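You operate a simulated robot arm through the tools that you are given. There is no shell and no other tool.

The job below is to be done with a simulated robot arm. You get a single attempt, and the scene is never put back.

JOB
Clamp the pasted purple half to its mate till set, then wipe the smear, unclamp and bag the join.
Fine: clamp knob at IN till the line is amber, at OUT in the end; wipe with the teal rubbing block and put it back; the grey sand bag ends across the join. Set down upright: rubbing block. What is to be rubbed or washed off counts as gone when no trace of it is left.

The check looks at the end state, three seconds after you hand in, the way a careful person would. Anything else that was tipped, shoved, dropped, spilled or broken makes it a failure.

ROBOT AND FRAMES
A 7-joint arm with a two-finger parallel gripper, fixed in place. Base frame: the origin is at the foot of the arm, x ahead of it, y to its left, z up. Units: mm, rad, N and s.
With the tool pointing down near the work surface it reaches from about 400 to 900 mm from the base axis. Its first joint turns from -2.496 to 2.496 rad. Payload 3 kg.
The tool frame sits at the grasp point between the pads (the TCP): z along the fingers, y along the line on which they close. The tips reach 30 mm beyond it. The gripper opens to 94 mm. The fingers are 28 mm wide and 10 mm thick; the gripper's body (50 by 96 mm) begins 55 mm behind the TCP.
Orientation is that of the tool frame in the base frame, as a unit quaternion [x, y, z, w]. With the fingers straight down and closing along the base's y, the tool's x points along the base's -x, its y along +y and its z along -z.

CONTROLS
- The arm moves only by the tool servo_tool. Its argument "moves" is a list of rows, each an object of numbers (a shift or turn left out is 0, a gripper value left out holds the last): "gripper": the gripper command, from -1 (shut) to 1 (fully open), values between in proportion; "tx", "ty", "tz": the shift along the tool's x, y, z in mm; "rx", "ry", "rz": the turn, a rotation vector about the tool's x, y, z in rad. In form: [{"gripper": .., "tx": .., "ty": .., "tz": .., "rx": .., "ry": .., "rz": ..}, ...]. A call has 1 to 20 rows; each row shifts and turns the commanded pose from where the row before left it, along the tool's axes as they then stand. Rows are played at 5 a second. More than 50 mm and 0.15 rad between two rows, or a gripper value outside its range, and nothing of the call is played. Where a pose cannot be reached the arm comes as near as it can. A force on the tool above 40 N (or 10 N above the force at the start of the call, whichever is more), or a blocked arm, ends the call early, and 0.2 s more pass. Each finger travels about 72 mm/s and halts on what it meets, pressing with about 27 N; the grip force reading is that of the motor and also rises with nothing between the fingers. The clock runs only during rows and for 0.2 s after the last one: add rows that do not move to give the fingers time. The reply holds the time, the measured pose of the TCP, the force on the tool along the base axes, the opening and the grip force, in the units named above and with some noise, with the torque about the TCP (base axes, N m) and any sound that the robot's microphone picked up.
- Cameras (640 x 400 px; columns grow to the right, rows downward): "scene" is fixed at [219.6, 500.8, 1659.6]; the picture's right is [-0.45, -0.89, 0.00], its down [-0.65, 0.33, -0.69] and it looks along [0.61, -0.31, -0.73] (base axes); focal length 327 px, centre (320, 200). "wrist" rides on the gripper at [76, 14, -103] in the tool frame; the picture's right is [-0.18, 0.98, 0.00], its down [-0.75, -0.14, -0.64] and it looks along [-0.63, -0.12, 0.77] (tool axes); focal length 243 px, centre (320, 200). There is no depth. A picture from a camera that has moved, and an enlarged one, comes with that camera's place and axes in the base frame and with its lens.
- grab_frame(camera): a new picture of that camera. It takes no simulated time.
- inspect(camera, box): a new picture of the part [left, top, right, bottom] of that camera's present view, enlarged. It takes no simulated time.
- hand_in(): hands the job in; it is judged then, once.

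Places have to be worked out from the pictures, the camera data and where the tool is seen. Open the gripper and draw the arm clear of the work before you hand the job in, unless the task says otherwise.

The tools are called after ">>>" as a command line: name --argument value ..., lists and objects as JSON in quotes. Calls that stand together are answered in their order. servo_tool: Moves the arm, as the interface text tells. Its arguments: {"type":"object","properties":{"moves":{"type":"array"}},"required":["moves"]} The other tools are called the same way: grab_frame (camera) takes a picture; inspect (camera, box) takes an enlarged picture of a part of a camera's view; hand_in () hands the job in.

At the start:

```text
time_s: 0.0
position: [550.1, -17.9, 1263.4]
tool_rot: [0.0, 1.0, 0.0, 0.0]
force: [0.2, -0.4, 0.8]
torque: [-0.02, 0.0, 0.0]
width: 93.7
gripper_force: 0.0
```

scene: 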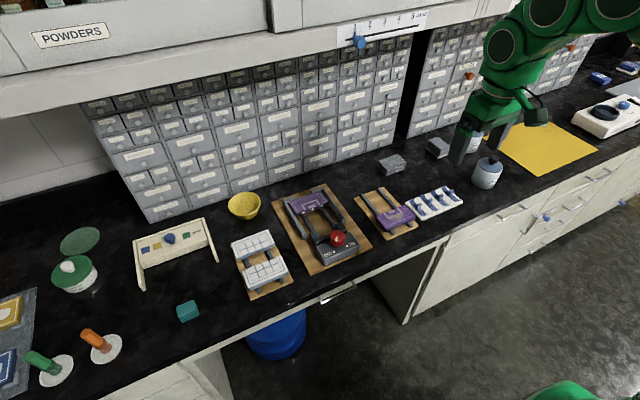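
wrist: 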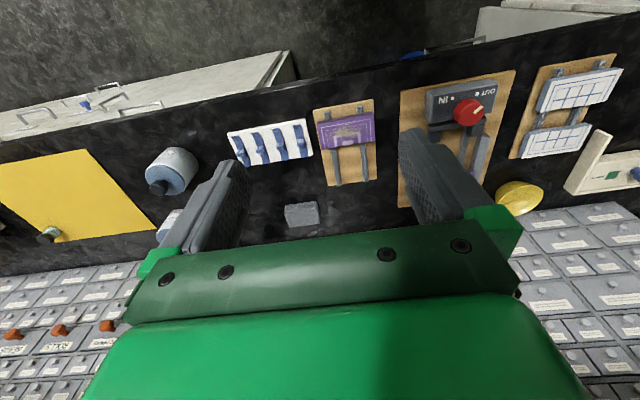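

I'll start by looking closely at the work area.

>>> inspect --camera "scene" --box '[220, 170, 380, 310]'

>>> inspect --camera "scene" --box '[340, 130, 500, 250]'

>>> inspect --camera "scene" --box '[0, 200, 230, 400]'

>>> inspect --camera "wrist" --box '[220, 50, 640, 230]'

>>> inspect --camera "scene" --box '[330, 0, 450, 60]'

```text
2.86 times, centred on (300, 240) of scene
camera zoom: at [219.6, 500.8, 1659.6], right [-0.45, -0.89, 0.0], down [-0.65, 0.33, -0.69], along [0.61, -0.31, -0.73], focal length 934 px, centre (377, 86)
```

zoom: 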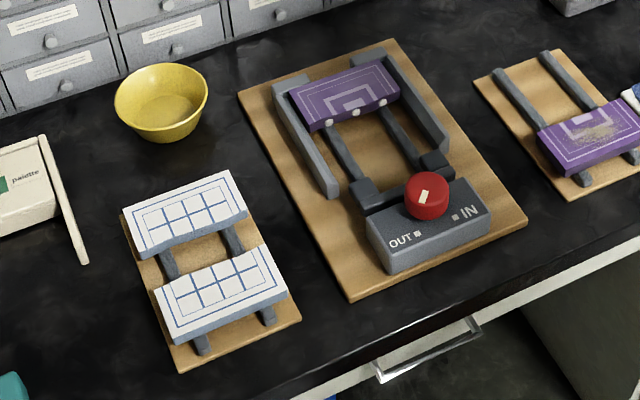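

```text
3.33 times, centred on (420, 190) of scene
camera zoom: at [219.6, 500.8, 1659.6], right [-0.45, -0.89, 0.0], down [-0.65, 0.33, -0.69], along [0.61, -0.31, -0.73], focal length 1090 px, centre (-13, 233)
```

zoom: 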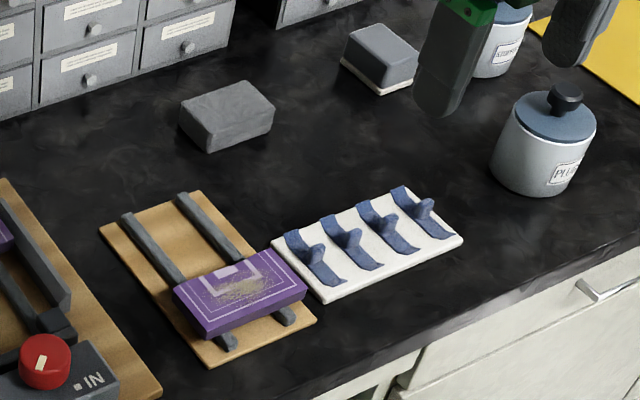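

```text
2.00 times, centred on (115, 300) of scene
camera zoom: at [219.6, 500.8, 1659.6], right [-0.45, -0.89, 0.0], down [-0.65, 0.33, -0.69], along [0.61, -0.31, -0.73], focal length 654 px, centre (730, 0)
```

zoom: 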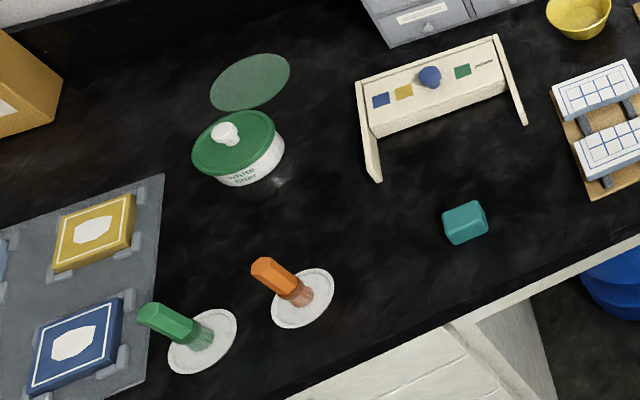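

```text
1.52 times, centred on (430, 140) of wrist
camera zoom: at [473.9, -3.6, 1365.8], right [0.18, 0.98, 0.0], down [0.75, -0.14, 0.64], along [0.63, -0.12, -0.77], focal length 370 px, centre (152, 291)
```

zoom: 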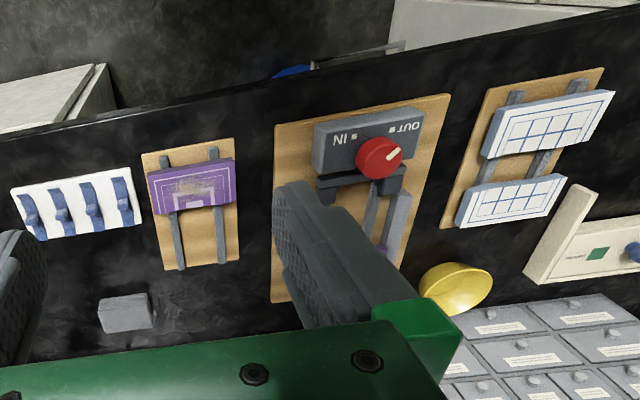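

```text
5.33 times, centred on (390, 30) of scene
camera zoom: at [219.6, 500.8, 1659.6], right [-0.45, -0.89, 0.0], down [-0.65, 0.33, -0.69], along [0.61, -0.31, -0.73], focal length 1744 px, centre (-53, 1107)
```

zoom: 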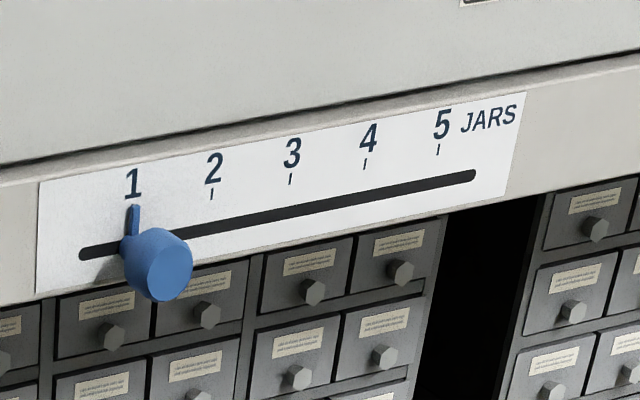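

The knob triangulates to about (670, 218, 950), with the table near z≈900. I'll move the wrist camera over the clamp fixture for a closer view.

>>> servo_tool --moves '[{"gripper": 1, "tx": 2.9, "ty": 36.9, "tz": 16}, {"tx": 2.9, "ty": 36.9, "tz": 16}, {"tx": 2.9, "ty": 36.9, "tz": 16}, {"tx": 2.9, "ty": 36.9, "tz": 16}, {"tx": 2.9, "ty": 36.9, "tz": 16}, {"tx": 2.9, "ty": 36.9, "tz": 16}, {"tx": 2.9, "ty": 36.9, "tz": 16}, {}]'

>>> grab_frame --camera "wrist"

>>> grab_frame --camera "scene"

```text
time_s: 1.8
position: [531.5, 241.1, 1151.4]
tool_rot: [0.0, 1.0, -0.001, 0.0]
force: [-0.4, -0.5, -0.4]
torque: [-0.03, -0.02, -0.03]
width: 94.0
gripper_force: 0.1
```

```text
taken
camera wrist: at [456.3, 255.9, 1254.0], right [0.18, 0.98, 0.0], down [0.75, -0.14, 0.64], along [0.63, -0.12, -0.77], focal length 243 px, centre (320, 200)
```

wrist: 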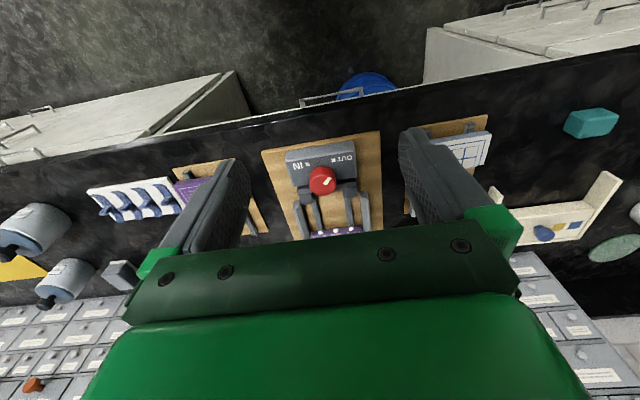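

```text
taken
```

scene: 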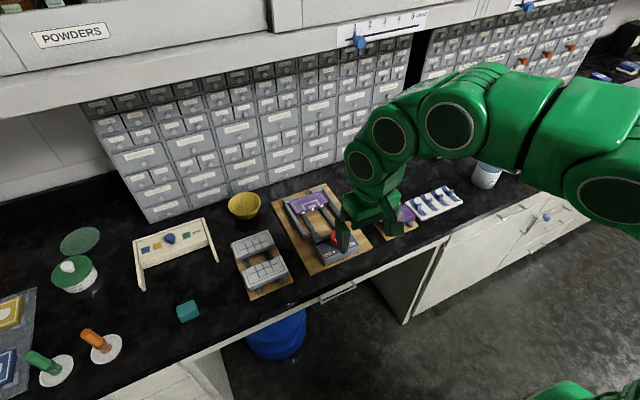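

The fixture is partly hidden behind the gripper. I'll move forward so it shows in the unobstructed top part of the wrist view.

>>> servo_tool --moves '[{"tx": -40}, {"tx": -40}, {"tx": -40}, {"tx": -40}, {}]'

>>> grab_frame --camera "wrist"

>>> inspect --camera "wrist" --box '[220, 0, 420, 125]'

```text
time_s: 3.0
position: [690.9, 241.5, 1153.0]
tool_rot: [0.0, 1.0, 0.0, -0.001]
force: [1.0, -0.9, 0.3]
torque: [-0.02, 0.03, 0.01]
width: 94.1
gripper_force: 0.0
```

```text
taken
camera wrist: at [616.2, 255.3, 1253.9], right [0.18, 0.98, 0.0], down [0.75, -0.14, 0.64], along [0.63, -0.12, -0.77], focal length 243 px, centre (320, 200)
```

wrist: 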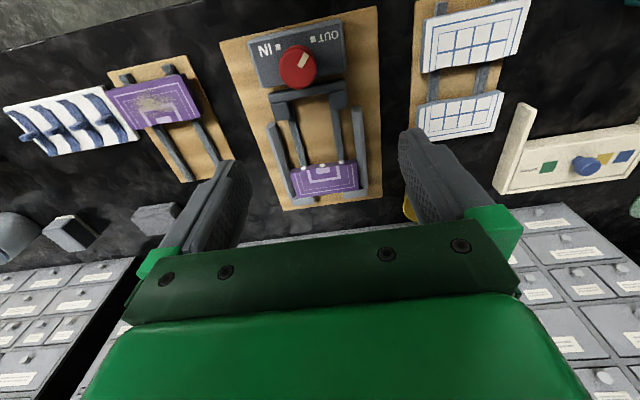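

```text
3.20 times, centred on (320, 62) of wrist
camera zoom: at [616.2, 255.3, 1253.9], right [0.18, 0.98, 0.0], down [0.75, -0.14, 0.64], along [0.63, -0.12, -0.77], focal length 776 px, centre (320, 640)
```

zoom: 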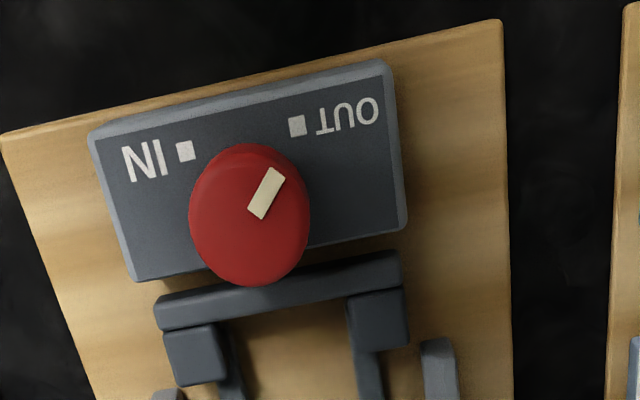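

>>> inspect --camera "wrist" --box '[230, 80, 390, 220]'

>>> inspect --camera "wrist" --box '[90, 50, 250, 190]'

>>> inspect --camera "wrist" --box '[0, 180, 200, 270]'

>>> inspect --camera "wrist" --box '[400, 0, 560, 140]'

```text
2.86 times, centred on (310, 150) of wrist
camera zoom: at [616.2, 255.3, 1253.9], right [0.18, 0.98, 0.0], down [0.75, -0.14, 0.64], along [0.63, -0.12, -0.77], focal length 693 px, centre (349, 343)
```

zoom: 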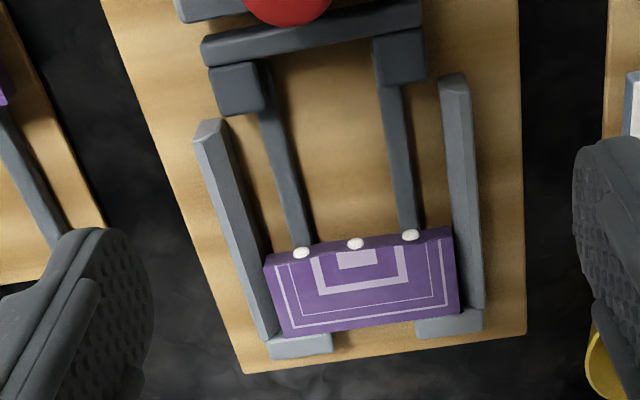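

```text
2.86 times, centred on (170, 120) of wrist
camera zoom: at [616.2, 255.3, 1253.9], right [0.18, 0.98, 0.0], down [0.75, -0.14, 0.64], along [0.63, -0.12, -0.77], focal length 693 px, centre (749, 429)
```

zoom: 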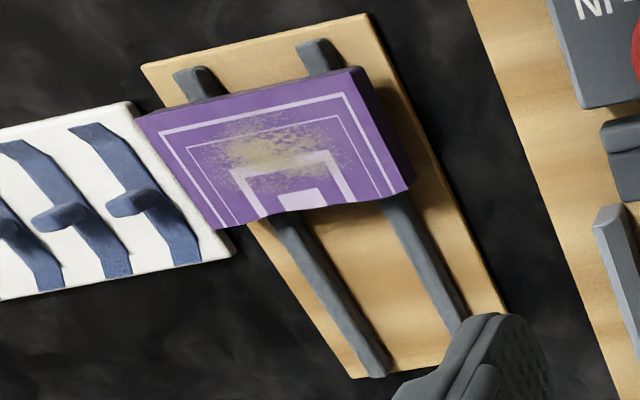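

```text
3.20 times, centred on (100, 225) of wrist
camera zoom: at [616.2, 255.3, 1253.9], right [0.18, 0.98, 0.0], down [0.75, -0.14, 0.64], along [0.63, -0.12, -0.77], focal length 776 px, centre (1024, 120)
```

zoom: 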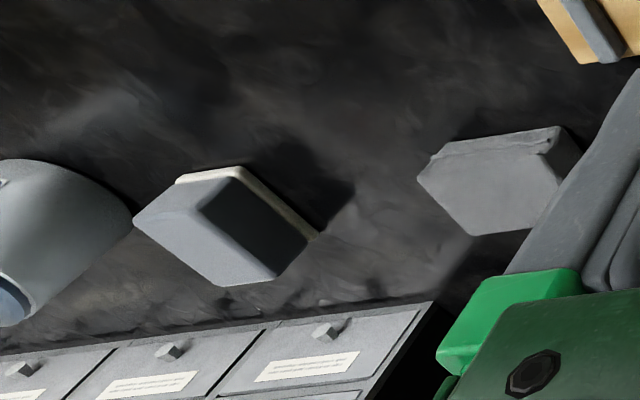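

```text
2.86 times, centred on (480, 70) of wrist
camera zoom: at [616.2, 255.3, 1253.9], right [0.18, 0.98, 0.0], down [0.75, -0.14, 0.64], along [0.63, -0.12, -0.77], focal length 693 px, centre (-137, 571)
```

zoom: 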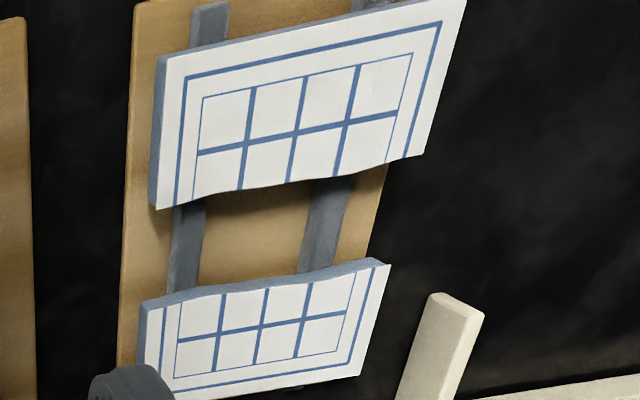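

The clamp board is aligned with the axes (x 636–924, y 125–319). The knob is at about (671, 221), top z≈954, with its marker at OUT. The mate is about 105×52 mm, centred near (685, 19). I'll drop the camera to check the clamp channel in detail.

>>> servo_tool --moves '[{"tx": -27, "ty": -1, "tz": 35}, {"tx": -27, "ty": -1, "tz": 35}, {"tx": -27, "ty": -1, "tz": 35}, {"tx": -27, "ty": -1, "tz": 35}, {}]'

>>> grab_frame --camera "wrist"

>>> inspect --camera "wrist" --box '[200, 0, 440, 150]'

>>> inspect --camera "wrist" --box '[200, 100, 440, 250]'

```text
time_s: 4.2
position: [798.7, 236.7, 1009.3]
tool_rot: [0.0, 1.0, 0.001, -0.001]
force: [-0.4, 0.2, 0.2]
torque: [0.01, 0.01, -0.03]
width: 94.2
gripper_force: 0.1
```

```text
taken
camera wrist: at [724.1, 251.8, 1111.9], right [0.18, 0.98, 0.0], down [0.75, -0.14, 0.64], along [0.63, -0.12, -0.77], focal length 243 px, centre (320, 200)
```

wrist: 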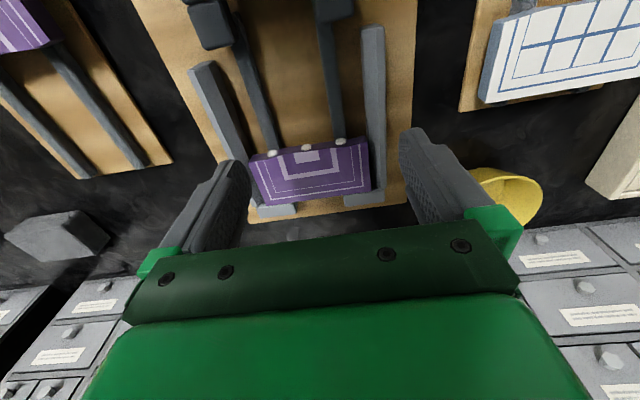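

```text
2.67 times, centred on (320, 75) of wrist
camera zoom: at [724.1, 251.8, 1111.9], right [0.18, 0.98, 0.0], down [0.75, -0.14, 0.64], along [0.63, -0.12, -0.77], focal length 647 px, centre (320, 533)
```

zoom: 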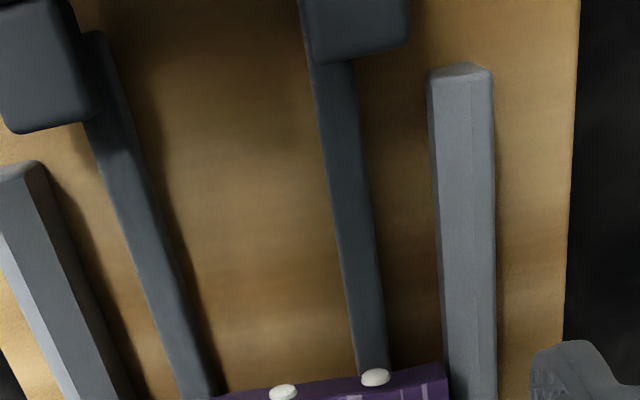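

```text
2.67 times, centred on (320, 175) of wrist
camera zoom: at [724.1, 251.8, 1111.9], right [0.18, 0.98, 0.0], down [0.75, -0.14, 0.64], along [0.63, -0.12, -0.77], focal length 647 px, centre (320, 267)
```

zoom: 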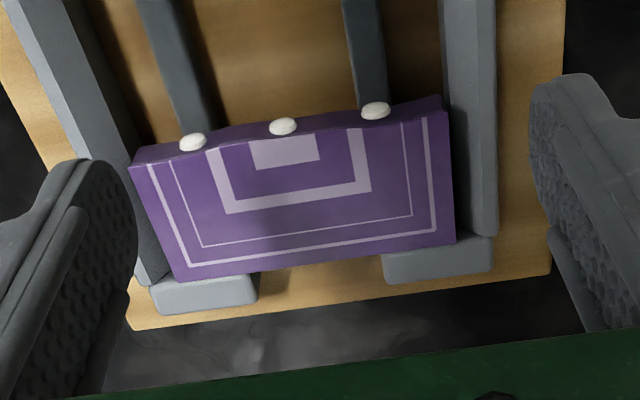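

I can see the channel between the guides. Next I'll look at the mate from the same height.

>>> servo_tool --moves '[{"tx": 17.6, "ty": -35}, {"tx": 17.6, "ty": -35}, {"tx": 17.6, "ty": -35}, {"tx": 17.6, "ty": -35}, {"tx": 17.6, "ty": -35}, {"tx": 17.6, "ty": -35}, {}]'

>>> grab_frame --camera "wrist"

>>> inspect --camera "wrist" --box '[200, 0, 440, 150]'

>>> inspect --camera "wrist" --box '[0, 120, 240, 270]'

```text
time_s: 5.8
position: [691.2, 26.1, 1009.8]
tool_rot: [0.0, 1.0, 0.0, -0.001]
force: [0.4, -0.2, 0.3]
torque: [-0.02, 0.0, -0.01]
width: 94.0
gripper_force: 0.0
```

```text
taken
camera wrist: at [615.7, 39.7, 1111.6], right [0.18, 0.98, 0.0], down [0.75, -0.14, 0.64], along [0.63, -0.12, -0.77], focal length 243 px, centre (320, 200)
```

wrist: 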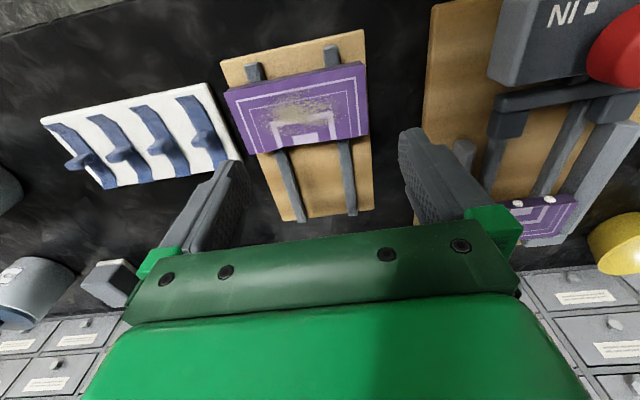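

```text
2.67 times, centred on (320, 75) of wrist
camera zoom: at [615.7, 39.7, 1111.6], right [0.18, 0.98, 0.0], down [0.75, -0.14, 0.64], along [0.63, -0.12, -0.77], focal length 647 px, centre (320, 533)
```

zoom: 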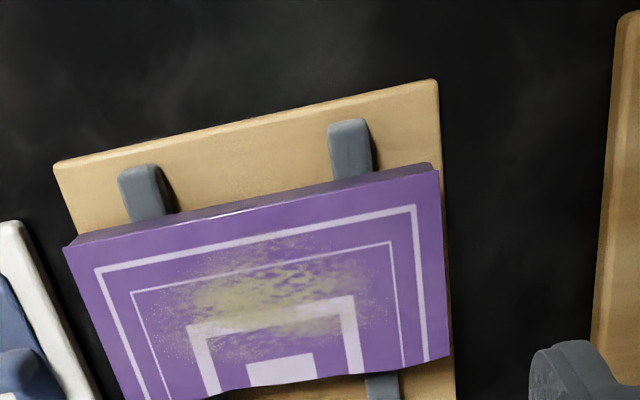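

```text
2.67 times, centred on (120, 195) of wrist
camera zoom: at [615.7, 39.7, 1111.6], right [0.18, 0.98, 0.0], down [0.75, -0.14, 0.64], along [0.63, -0.12, -0.77], focal length 647 px, centre (853, 213)
```

zoom: 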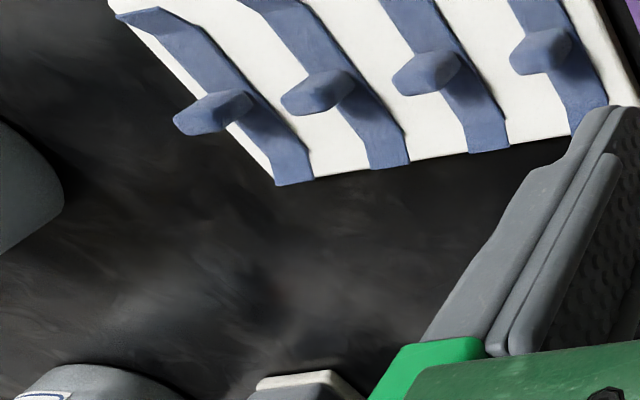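

The mate is at about (685, 11.5), top z≈914, spanning x 659–711 and y −41 to 64. It is too wide to grip along y, so I'll turn the tool 90° and grip it along x, then check the view.

>>> servo_tool --moves '[{"tx": 6.2, "ty": -14.6}, {"rz": 0.1428}, {"rz": 0.1428}, {"rz": 0.1428}, {"rz": 0.1428}, {"rz": 0.1428}, {"rz": 0.1428}, {"rz": 0.1428}, {"rz": 0.1428}, {"rz": 0.1428}, {"rz": 0.1428}, {"rz": 0.1428}, {}]'

>>> grab_frame --camera "wrist"

>>> grab_frame --camera "scene"

```text
time_s: 8.6
position: [685.7, 11.9, 1012.1]
tool_rot: [0.708, 0.707, 0.0, 0.0]
force: [0.7, -0.3, 0.3]
torque: [0.02, -0.01, 0.0]
width: 94.1
gripper_force: 0.0
```

```text
taken
camera wrist: at [700.8, 88.3, 1113.4], right [0.98, -0.19, 0.0], down [-0.14, -0.75, 0.64], along [-0.12, -0.63, -0.77], focal length 243 px, centre (320, 200)
```

wrist: 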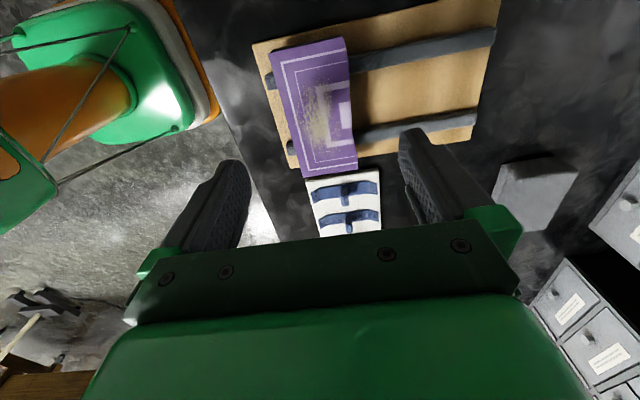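

```text
taken
```

scene: 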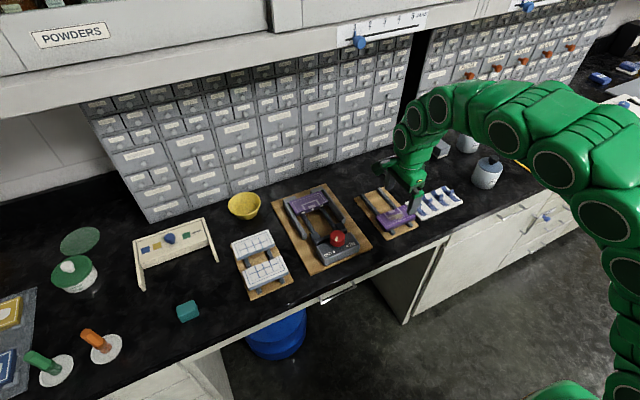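

The mate is centred under the TCP to within about 1 mm. I'll descend to z≈930 with the gripper open.

>>> servo_tool --moves '[{"tz": 20}, {"tz": 20}, {"tz": 20}, {"tz": 12}, {"tz": 10}, {}]'

>>> grab_frame --camera "wrist"

>>> inspect --camera "scene" --box '[340, 160, 460, 250]'

```text
time_s: 10.0
position: [685.4, 11.0, 929.1]
tool_rot: [0.708, 0.707, 0.0, 0.001]
force: [-0.7, 0.1, 0.5]
torque: [-0.03, -0.01, 0.02]
width: 93.9
gripper_force: 0.0
```

```text
taken
camera wrist: at [700.5, 87.0, 1031.0], right [0.98, -0.18, 0.0], down [-0.14, -0.75, 0.64], along [-0.12, -0.63, -0.77], focal length 243 px, centre (320, 200)
```

wrist: 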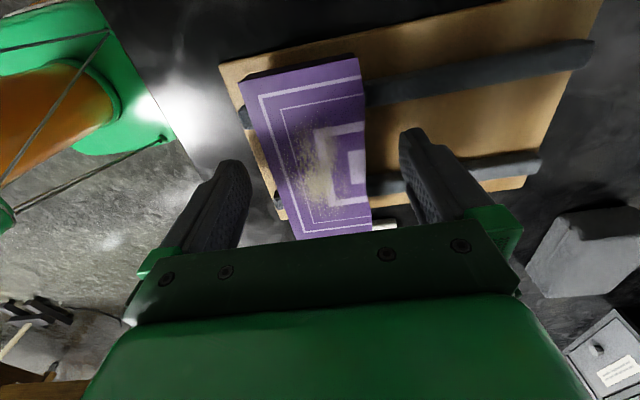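

```text
4.44 times, centred on (400, 205) of scene
camera zoom: at [219.6, 500.8, 1659.6], right [-0.45, -0.89, 0.0], down [-0.65, 0.33, -0.69], along [0.61, -0.31, -0.73], focal length 1453 px, centre (-36, 178)
```

zoom: 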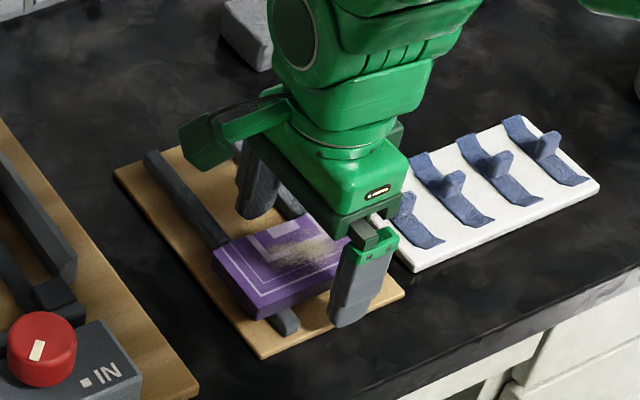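

The fingers straddle the mate, clear of the board. I'll close the gripper.

>>> servo_tool --moves '[{"gripper": 0}, {"gripper": -0.2}, {"gripper": -1}, {}, {}, {}]'

>>> grab_frame --camera "wrist"

```text
time_s: 11.4
position: [685.7, 11.1, 929.1]
tool_rot: [0.707, 0.707, 0.0, 0.0]
force: [0.9, -0.6, 0.5]
torque: [-0.02, -0.05, 0.03]
width: 54.6
gripper_force: 27.0
```

```text
taken
camera wrist: at [700.5, 86.9, 1031.2], right [0.98, -0.18, 0.0], down [-0.14, -0.75, 0.64], along [-0.12, -0.63, -0.77], focal length 243 px, centre (320, 200)
```

wrist: 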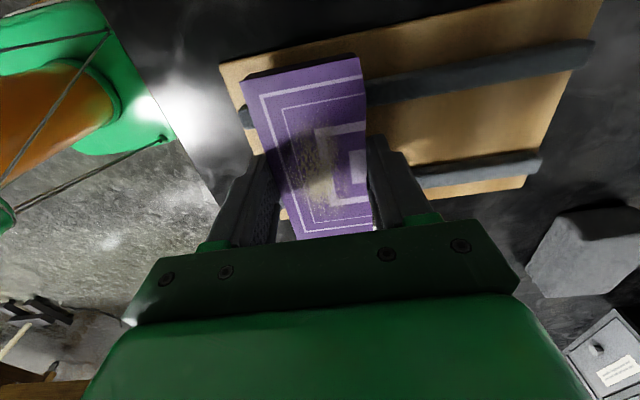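

The mate is gripped at 54.6 mm. I'll lift it and carry it over the clamp channel.

>>> servo_tool --moves '[{"tz": -15}, {"tz": -35}, {"tz": -35}, {}]'

>>> grab_frame --camera "wrist"

>>> servo_tool --moves '[{"tx": 35.2, "ty": 13.9}, {"tx": 35.2, "ty": 13.9}, {"tx": 35.2, "ty": 13.9}, {"tx": 35.2, "ty": 13.9}, {"tx": 35.2, "ty": 13.9}, {"tx": 35.2, "ty": 13.9}, {}, {}]'

>>> grab_frame --camera "wrist"

>>> inspect --camera "scene" --box '[250, 150, 400, 280]'

```text
time_s: 12.4
position: [684.8, 9.9, 1015.5]
tool_rot: [0.707, 0.707, -0.001, 0.0]
force: [0.6, -0.7, -0.3]
torque: [0.02, 0.0, 0.0]
width: 54.7
gripper_force: 26.7
```

```text
taken
camera wrist: at [701.1, 87.3, 1117.1], right [0.98, -0.18, 0.0], down [-0.14, -0.75, 0.64], along [-0.12, -0.63, -0.77], focal length 243 px, centre (320, 200)
```

wrist: 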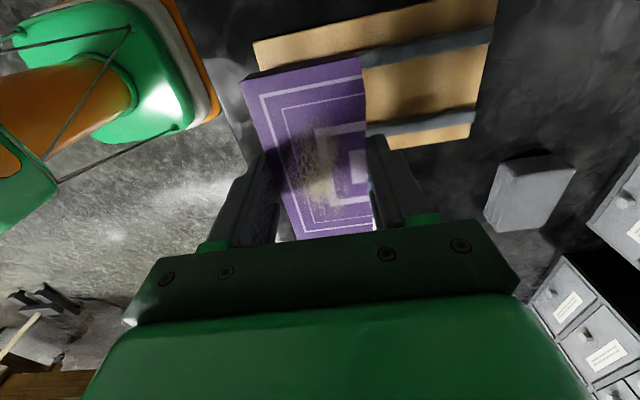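

```text
time_s: 14.2
position: [769.8, 222.5, 1019.1]
tool_rot: [0.708, 0.707, 0.0, 0.0]
force: [-0.1, 0.6, -2.2]
torque: [0.02, 0.01, 0.02]
width: 54.6
gripper_force: 27.1
```

```text
taken
camera wrist: at [784.7, 299.4, 1119.5], right [0.98, -0.18, 0.0], down [-0.14, -0.75, 0.64], along [-0.12, -0.63, -0.77], focal length 243 px, centre (320, 200)
```

wrist: 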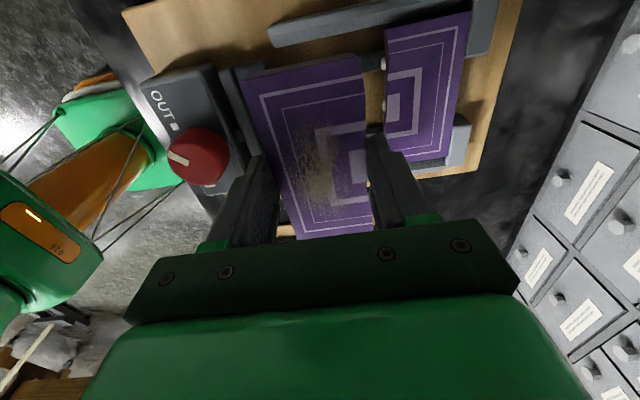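

```text
3.08 times, centred on (325, 215) of scene
camera zoom: at [219.6, 500.8, 1659.6], right [-0.45, -0.89, 0.0], down [-0.65, 0.33, -0.69], along [0.61, -0.31, -0.73], focal length 1006 px, centre (305, 154)
```

zoom: 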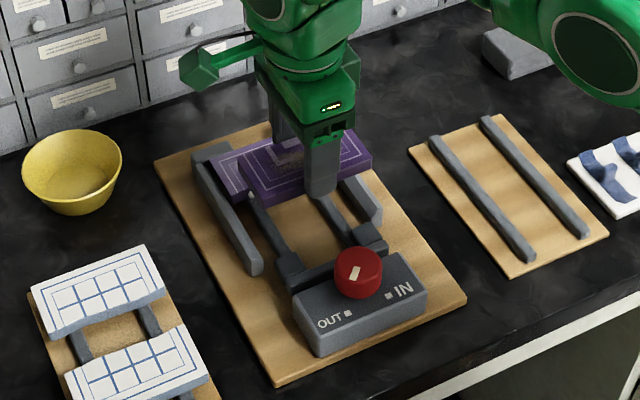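

The mate hovers over the channel. I'll zoom in to check its y-alignment against the pasted half and the guides.

>>> inspect --camera "wrist" --box '[220, 0, 500, 175]'

>>> inspect --camera "wrist" --box '[360, 0, 500, 180]'

>>> inspect --camera "scene" --box '[280, 170, 380, 240]'

```text
2.29 times, centred on (360, 88) of wrist
camera zoom: at [784.7, 299.4, 1119.5], right [0.98, -0.18, 0.0], down [-0.14, -0.75, 0.64], along [-0.12, -0.63, -0.77], focal length 555 px, centre (229, 457)
```

zoom: 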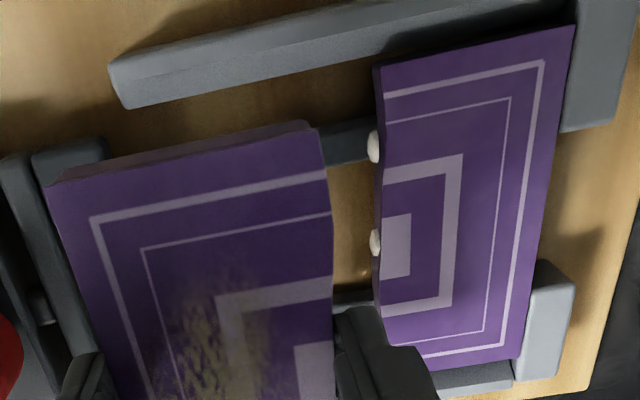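

```text
2.22 times, centred on (430, 90) of wrist
camera zoom: at [784.7, 299.4, 1119.5], right [0.98, -0.18, 0.0], down [-0.14, -0.75, 0.64], along [-0.12, -0.63, -0.77], focal length 539 px, centre (76, 444)
```

zoom: 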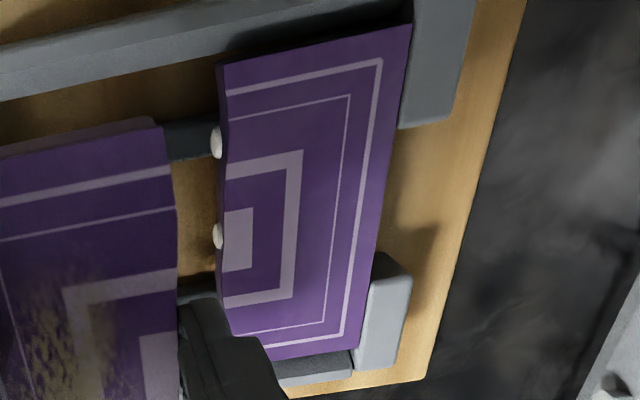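

```text
5.71 times, centred on (330, 205) of scene
camera zoom: at [219.6, 500.8, 1659.6], right [-0.45, -0.89, 0.0], down [-0.65, 0.33, -0.69], along [0.61, -0.31, -0.73], focal length 1868 px, centre (263, 171)
```

zoom: 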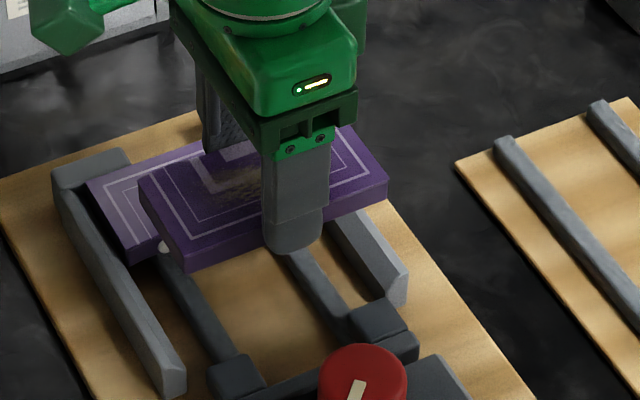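

Alignment looks right: the channel centre is at y≈222.8, and the jaws and paste are both clear in x. I'll lower to just above the rails and re-check.

>>> servo_tool --moves '[{"tz": 20}, {"tz": 20}, {"tz": 15}, {"tz": 6}, {}, {}]'

>>> inspect --camera "wrist" --box '[220, 0, 500, 175]'

>>> inspect --camera "scene" --box '[280, 170, 380, 240]'

```text
time_s: 15.6
position: [768.3, 223.8, 954.2]
tool_rot: [0.707, 0.707, 0.0, 0.0]
force: [-0.5, 0.7, -2.2]
torque: [-0.01, 0.06, -0.03]
width: 54.6
gripper_force: 27.1
```

```text
2.29 times, centred on (360, 88) of wrist
camera zoom: at [783.3, 299.6, 1055.6], right [0.98, -0.18, 0.0], down [-0.14, -0.75, 0.64], along [-0.12, -0.63, -0.77], focal length 555 px, centre (229, 457)
```

zoom: 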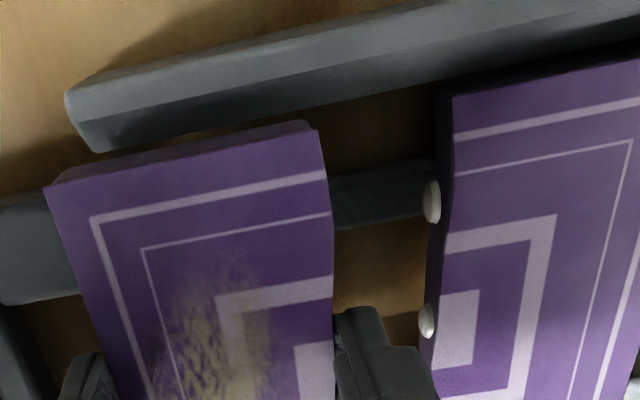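

```text
5.71 times, centred on (330, 205) of scene
camera zoom: at [219.6, 500.8, 1659.6], right [-0.45, -0.89, 0.0], down [-0.65, 0.33, -0.69], along [0.61, -0.31, -0.73], focal length 1868 px, centre (263, 171)
```

zoom: 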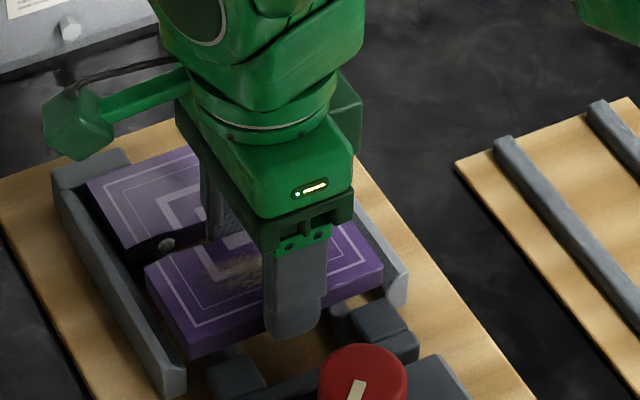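

The mate is square and between the guides. I'll lower it gently and watch the vertical force for rail contact.

>>> servo_tool --moves '[{"tz": 2}, {"tz": 2}, {"tz": 2}, {}, {}]'

>>> inspect --camera "wrist" --box '[220, 0, 500, 175]'

>>> inspect --camera "scene" --box '[280, 170, 380, 240]'

```text
time_s: 16.8
position: [768.5, 223.6, 947.9]
tool_rot: [0.707, 0.707, 0.0, 0.0]
force: [-0.8, 0.0, -1.3]
torque: [-0.03, 0.04, -0.01]
width: 54.9
gripper_force: 27.1
```

```text
2.29 times, centred on (360, 88) of wrist
camera zoom: at [783.2, 299.2, 1049.5], right [0.98, -0.18, 0.0], down [-0.14, -0.75, 0.64], along [-0.12, -0.63, -0.77], focal length 555 px, centre (229, 457)
```

zoom: 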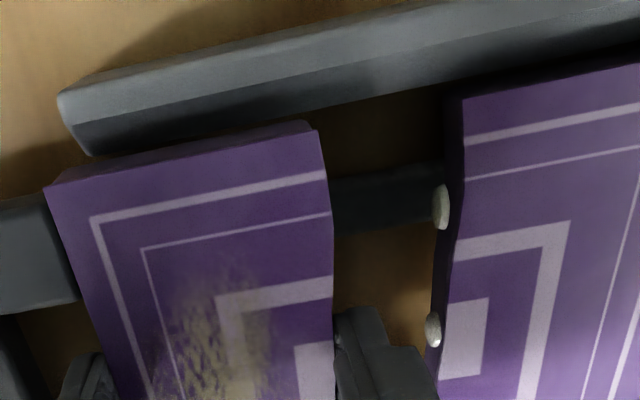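

```text
5.71 times, centred on (330, 205) of scene
camera zoom: at [219.6, 500.8, 1659.6], right [-0.45, -0.89, 0.0], down [-0.65, 0.33, -0.69], along [0.61, -0.31, -0.73], focal length 1868 px, centre (263, 171)
```

zoom: 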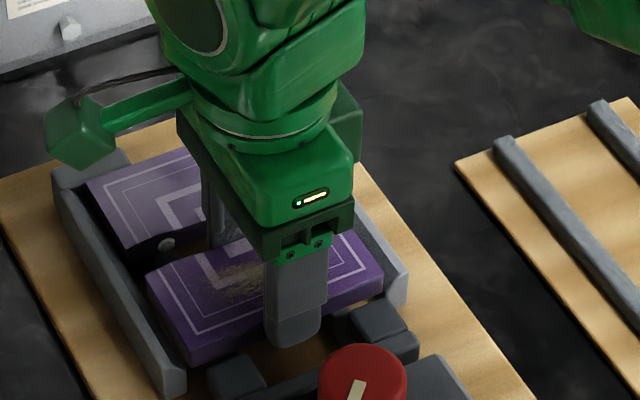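

No contact yet (−1.3 N). I'll keep lowering.

>>> servo_tool --moves '[{"tz": 1.5}, {"tz": 1.5}, {}, {}]'

>>> servo_tool --moves '[{"tz": 1.5}, {"tz": 1.5}, {}, {}]'

>>> inspect --camera "wrist" --box '[220, 0, 500, 175]'

>>> inspect --camera "scene" --box '[280, 170, 380, 240]'

```text
time_s: 17.8
position: [768.3, 223.6, 943.6]
tool_rot: [0.707, 0.707, 0.0, 0.0]
force: [0.4, -0.5, -1.3]
torque: [0.01, -0.02, -0.01]
width: 54.4
gripper_force: 27.4
```

```text
time_s: 18.8
position: [768.9, 222.9, 941.9]
tool_rot: [0.707, 0.707, 0.0, -0.001]
force: [-1.3, 0.2, -2.4]
torque: [0.0, -0.04, 0.01]
width: 54.4
gripper_force: 27.6
```

```text
2.29 times, centred on (360, 88) of wrist
camera zoom: at [783.4, 299.1, 1043.6], right [0.98, -0.18, 0.0], down [-0.14, -0.75, 0.64], along [-0.12, -0.63, -0.77], focal length 555 px, centre (229, 457)
```

zoom: 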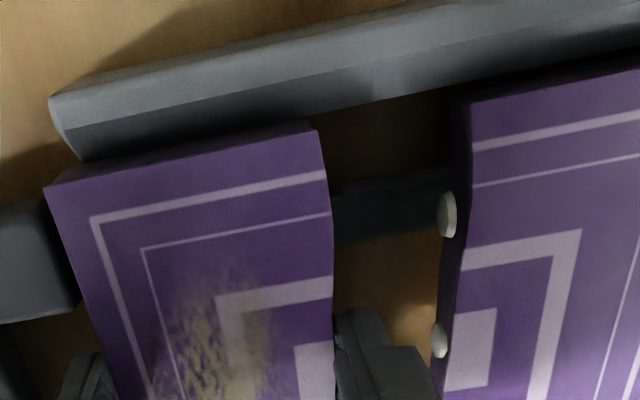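

```text
5.71 times, centred on (330, 205) of scene
camera zoom: at [219.6, 500.8, 1659.6], right [-0.45, -0.89, 0.0], down [-0.65, 0.33, -0.69], along [0.61, -0.31, -0.73], focal length 1868 px, centre (263, 171)
```

zoom: 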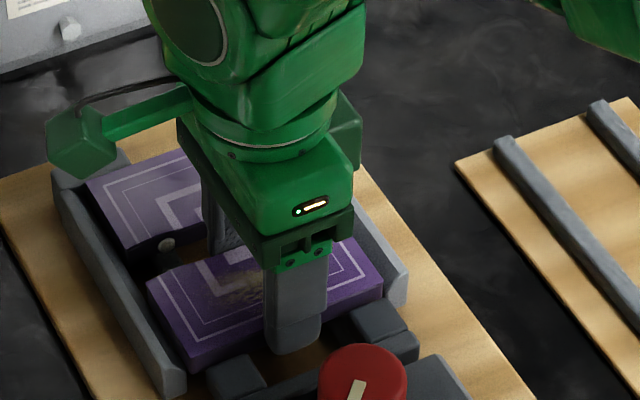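

Still free. I'll keep lowering in small steps.

>>> servo_tool --moves '[{"tz": 1.5}, {"tz": 1}, {}, {}]'

>>> servo_tool --moves '[{"tz": 1.5}, {"tz": 1}, {}, {}]'

>>> inspect --camera "scene" --box '[280, 170, 380, 240]'

```text
time_s: 19.8
position: [769.6, 223.1, 938.2]
tool_rot: [0.708, 0.707, 0.0, 0.0]
force: [0.0, -0.4, -2.3]
torque: [-0.01, 0.03, -0.02]
width: 54.3
gripper_force: 26.8
```

```text
time_s: 20.8
position: [768.4, 222.8, 936.4]
tool_rot: [0.706, 0.708, 0.0, 0.0]
force: [1.4, -6.6, -0.1]
torque: [-0.1, -0.03, -0.05]
width: 54.2
gripper_force: 27.2
```

```text
5.71 times, centred on (330, 205) of scene
camera zoom: at [219.6, 500.8, 1659.6], right [-0.45, -0.89, 0.0], down [-0.65, 0.33, -0.69], along [0.61, -0.31, -0.73], focal length 1868 px, centre (263, 171)
```

zoom: 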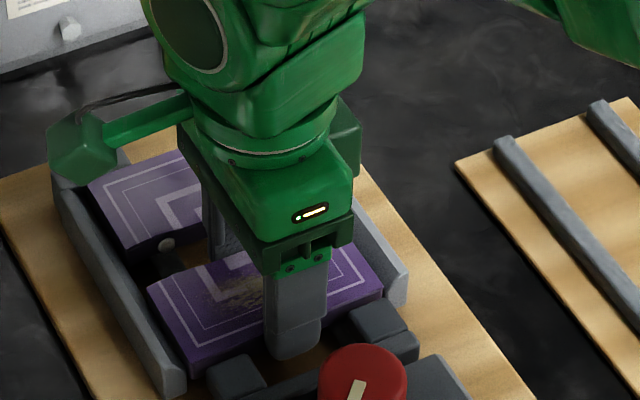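

The sideways force of −6.6 N means the mate's +y edge touched that guide's chamfer. I'll shift 1.5 mm toward −y and continue.

>>> servo_tool --moves '[{"tx": -1.5}, {}, {}]'

>>> servo_tool --moves '[{"tz": 1}, {"tz": 1}, {}, {}]'

```text
time_s: 21.6
position: [768.9, 221.0, 937.1]
tool_rot: [0.707, 0.708, 0.0, 0.0]
force: [0.3, -0.3, -2.0]
torque: [-0.01, -0.04, 0.01]
width: 54.4
gripper_force: 27.0
```

```text
time_s: 22.6
position: [769.4, 222.6, 935.7]
tool_rot: [0.707, 0.707, 0.0, 0.0]
force: [0.6, 1.3, 3.1]
torque: [-0.13, 0.05, 0.02]
width: 54.5
gripper_force: 26.7
```

There is now light upward contact (+3 N), probably the rails. One more millimetre to confirm.

>>> servo_tool --moves '[{"tz": 1}, {}, {}]'

>>> inspect --camera "wrist" --box '[220, 0, 500, 175]'

>>> inspect --camera "scene" --box '[280, 170, 380, 240]'

```text
time_s: 23.4
position: [768.9, 222.8, 934.8]
tool_rot: [0.707, 0.707, 0.0, 0.001]
force: [-2.5, 4.6, 23.0]
torque: [0.13, 0.14, -0.05]
width: 54.7
gripper_force: 27.4
```

```text
2.29 times, centred on (360, 88) of wrist
camera zoom: at [783.7, 298.1, 1036.9], right [0.98, -0.18, 0.0], down [-0.14, -0.75, 0.64], along [-0.12, -0.63, -0.77], focal length 555 px, centre (229, 457)
```

zoom: 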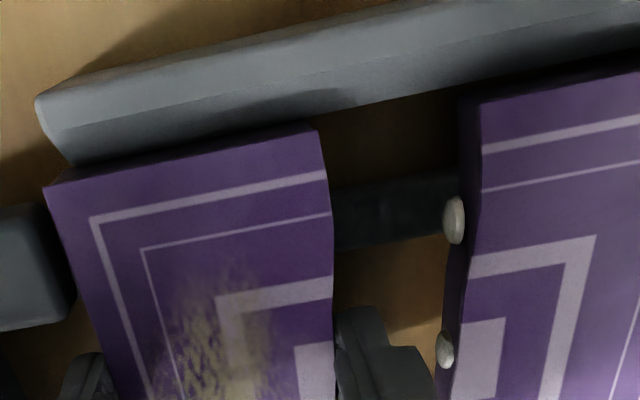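

```text
5.71 times, centred on (330, 205) of scene
camera zoom: at [219.6, 500.8, 1659.6], right [-0.45, -0.89, 0.0], down [-0.65, 0.33, -0.69], along [0.61, -0.31, -0.73], focal length 1868 px, centre (263, 171)
```

zoom: 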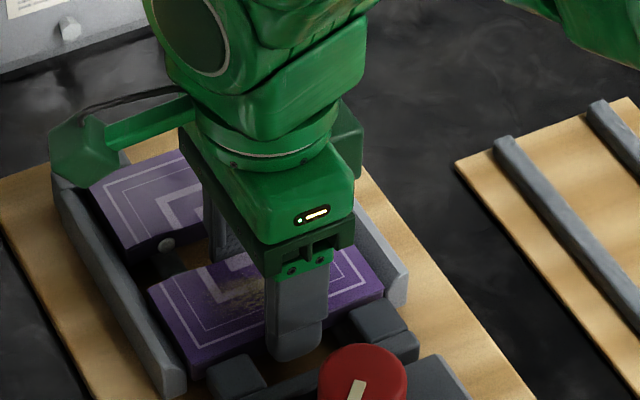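

There's a 23 N upward push with a small +y force. I'll ease 0.7 mm toward +y to see whether the −y guide is carrying any of the load.

>>> servo_tool --moves '[{"tx": 0.7}, {}, {}]'

>>> servo_tool --moves '[{"tz": 0.5}, {}, {}]'

```text
time_s: 24.2
position: [768.5, 222.6, 934.7]
tool_rot: [0.708, 0.707, 0.001, 0.0]
force: [4.6, -1.7, 23.8]
torque: [-0.03, -0.12, 0.01]
width: 54.6
gripper_force: 27.0
```

```text
time_s: 25.0
position: [768.8, 222.2, 933.8]
tool_rot: [0.707, 0.707, 0.001, -0.001]
force: [4.3, 0.9, 22.3]
torque: [0.09, -0.19, 0.01]
width: 54.5
gripper_force: 26.9
```

Seated on the rails: Fz holds near 23 N with no side load. I'll open just enough to release without touching the paste.

>>> servo_tool --moves '[{"tz": -0.5, "gripper": 0.25}, {"gripper": 0.33}, {}, {}]'

>>> grab_frame --camera "wrist"

>>> inspect --camera "scene" --box '[280, 170, 380, 240]'

```text
time_s: 26.0
position: [769.0, 221.8, 932.4]
tool_rot: [0.707, 0.707, -0.001, 0.0]
force: [0.6, -0.3, -0.2]
torque: [-0.01, -0.01, 0.03]
width: 62.4
gripper_force: 0.0
```

```text
taken
camera wrist: at [783.6, 298.0, 1035.2], right [0.98, -0.18, 0.0], down [-0.14, -0.75, 0.64], along [-0.12, -0.63, -0.77], focal length 243 px, centre (320, 200)
```

wrist: 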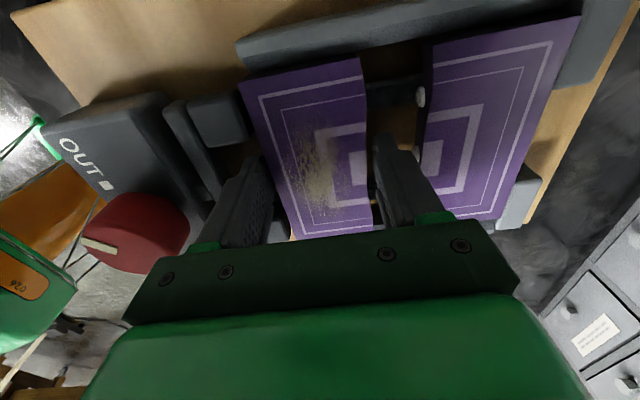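

```text
5.71 times, centred on (330, 205) of scene
camera zoom: at [219.6, 500.8, 1659.6], right [-0.45, -0.89, 0.0], down [-0.65, 0.33, -0.69], along [0.61, -0.31, -0.73], focal length 1868 px, centre (263, 171)
```

zoom: 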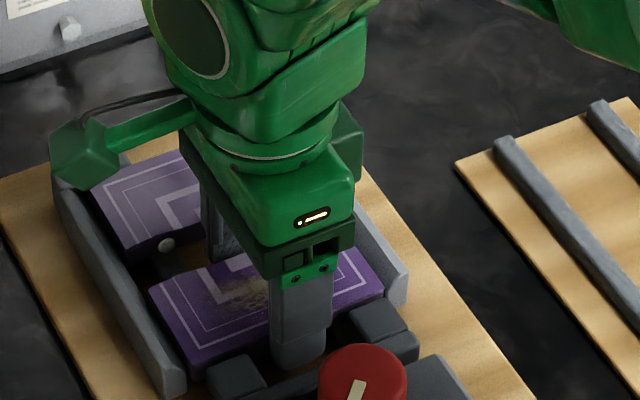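

Released, and the mate lies in the channel. I'll lift straight up and check.

>>> servo_tool --moves '[{"tz": -15}, {"tz": -30}, {"tz": -40}, {}]'

>>> inspect --camera "wrist" --box '[100, 0, 500, 250]'

>>> inspect --camera "scene" --box '[270, 170, 380, 270]'

```text
time_s: 27.0
position: [767.6, 220.2, 1020.1]
tool_rot: [0.706, 0.708, 0.0, -0.001]
force: [0.3, 0.0, -0.3]
torque: [0.0, 0.03, 0.0]
width: 62.6
gripper_force: 0.1
```

```text
1.60 times, centred on (300, 125) of wrist
camera zoom: at [782.7, 297.0, 1121.8], right [0.98, -0.18, 0.0], down [-0.14, -0.75, 0.64], along [-0.12, -0.63, -0.77], focal length 388 px, centre (352, 320)
```

zoom: 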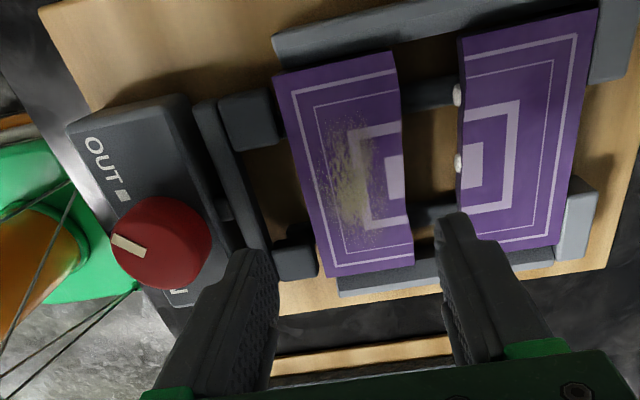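

```text
4.00 times, centred on (325, 220) of scene
camera zoom: at [219.6, 500.8, 1659.6], right [-0.45, -0.89, 0.0], down [-0.65, 0.33, -0.69], along [0.61, -0.31, -0.73], focal length 1308 px, centre (300, 120)
```

zoom: 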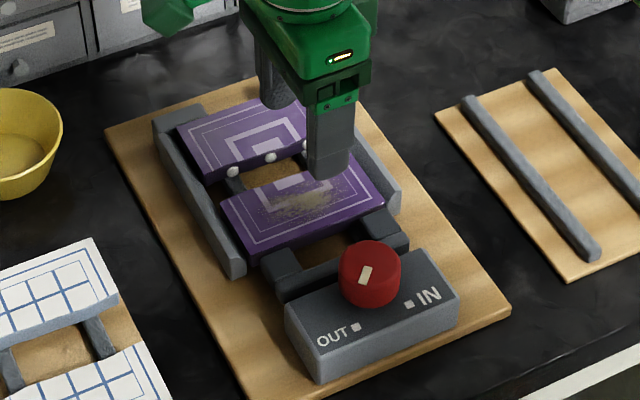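

The mate lies flat beside the pasted half, and the knob marker points at OUT. I'll move over the knob at (671, 222) and check alignment before going down.

>>> servo_tool --moves '[{"ty": -33, "gripper": 0.5}, {"ty": -33}, {"ty": -32}, {}, {}]'

>>> grab_frame --camera "wrist"

>>> inspect --camera "scene" --box '[280, 190, 390, 290]'

```text
time_s: 28.2
position: [670.1, 222.2, 1020.8]
tool_rot: [0.707, 0.707, 0.0, 0.0]
force: [0.5, -0.5, -0.1]
torque: [0.0, -0.04, -0.01]
width: 70.4
gripper_force: 0.1
```

```text
taken
camera wrist: at [683.3, 298.4, 1122.7], right [0.98, -0.18, 0.0], down [-0.14, -0.75, 0.64], along [-0.12, -0.63, -0.77], focal length 243 px, centre (320, 200)
```

wrist: 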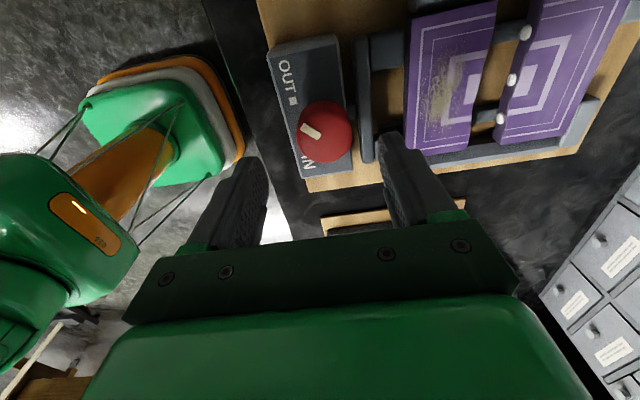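

```text
4.00 times, centred on (335, 240) of scene
camera zoom: at [219.6, 500.8, 1659.6], right [-0.45, -0.89, 0.0], down [-0.65, 0.33, -0.69], along [0.61, -0.31, -0.73], focal length 1308 px, centre (260, 40)
```

zoom: 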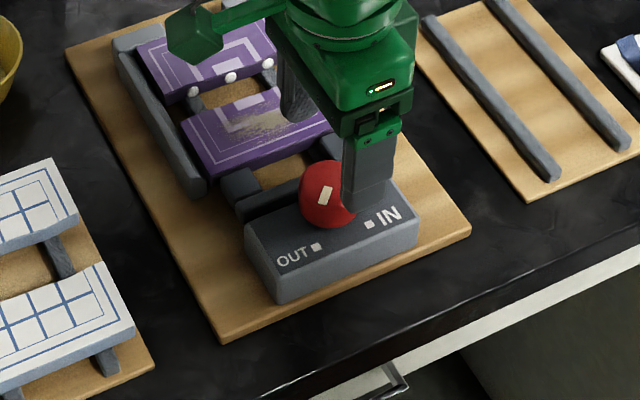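

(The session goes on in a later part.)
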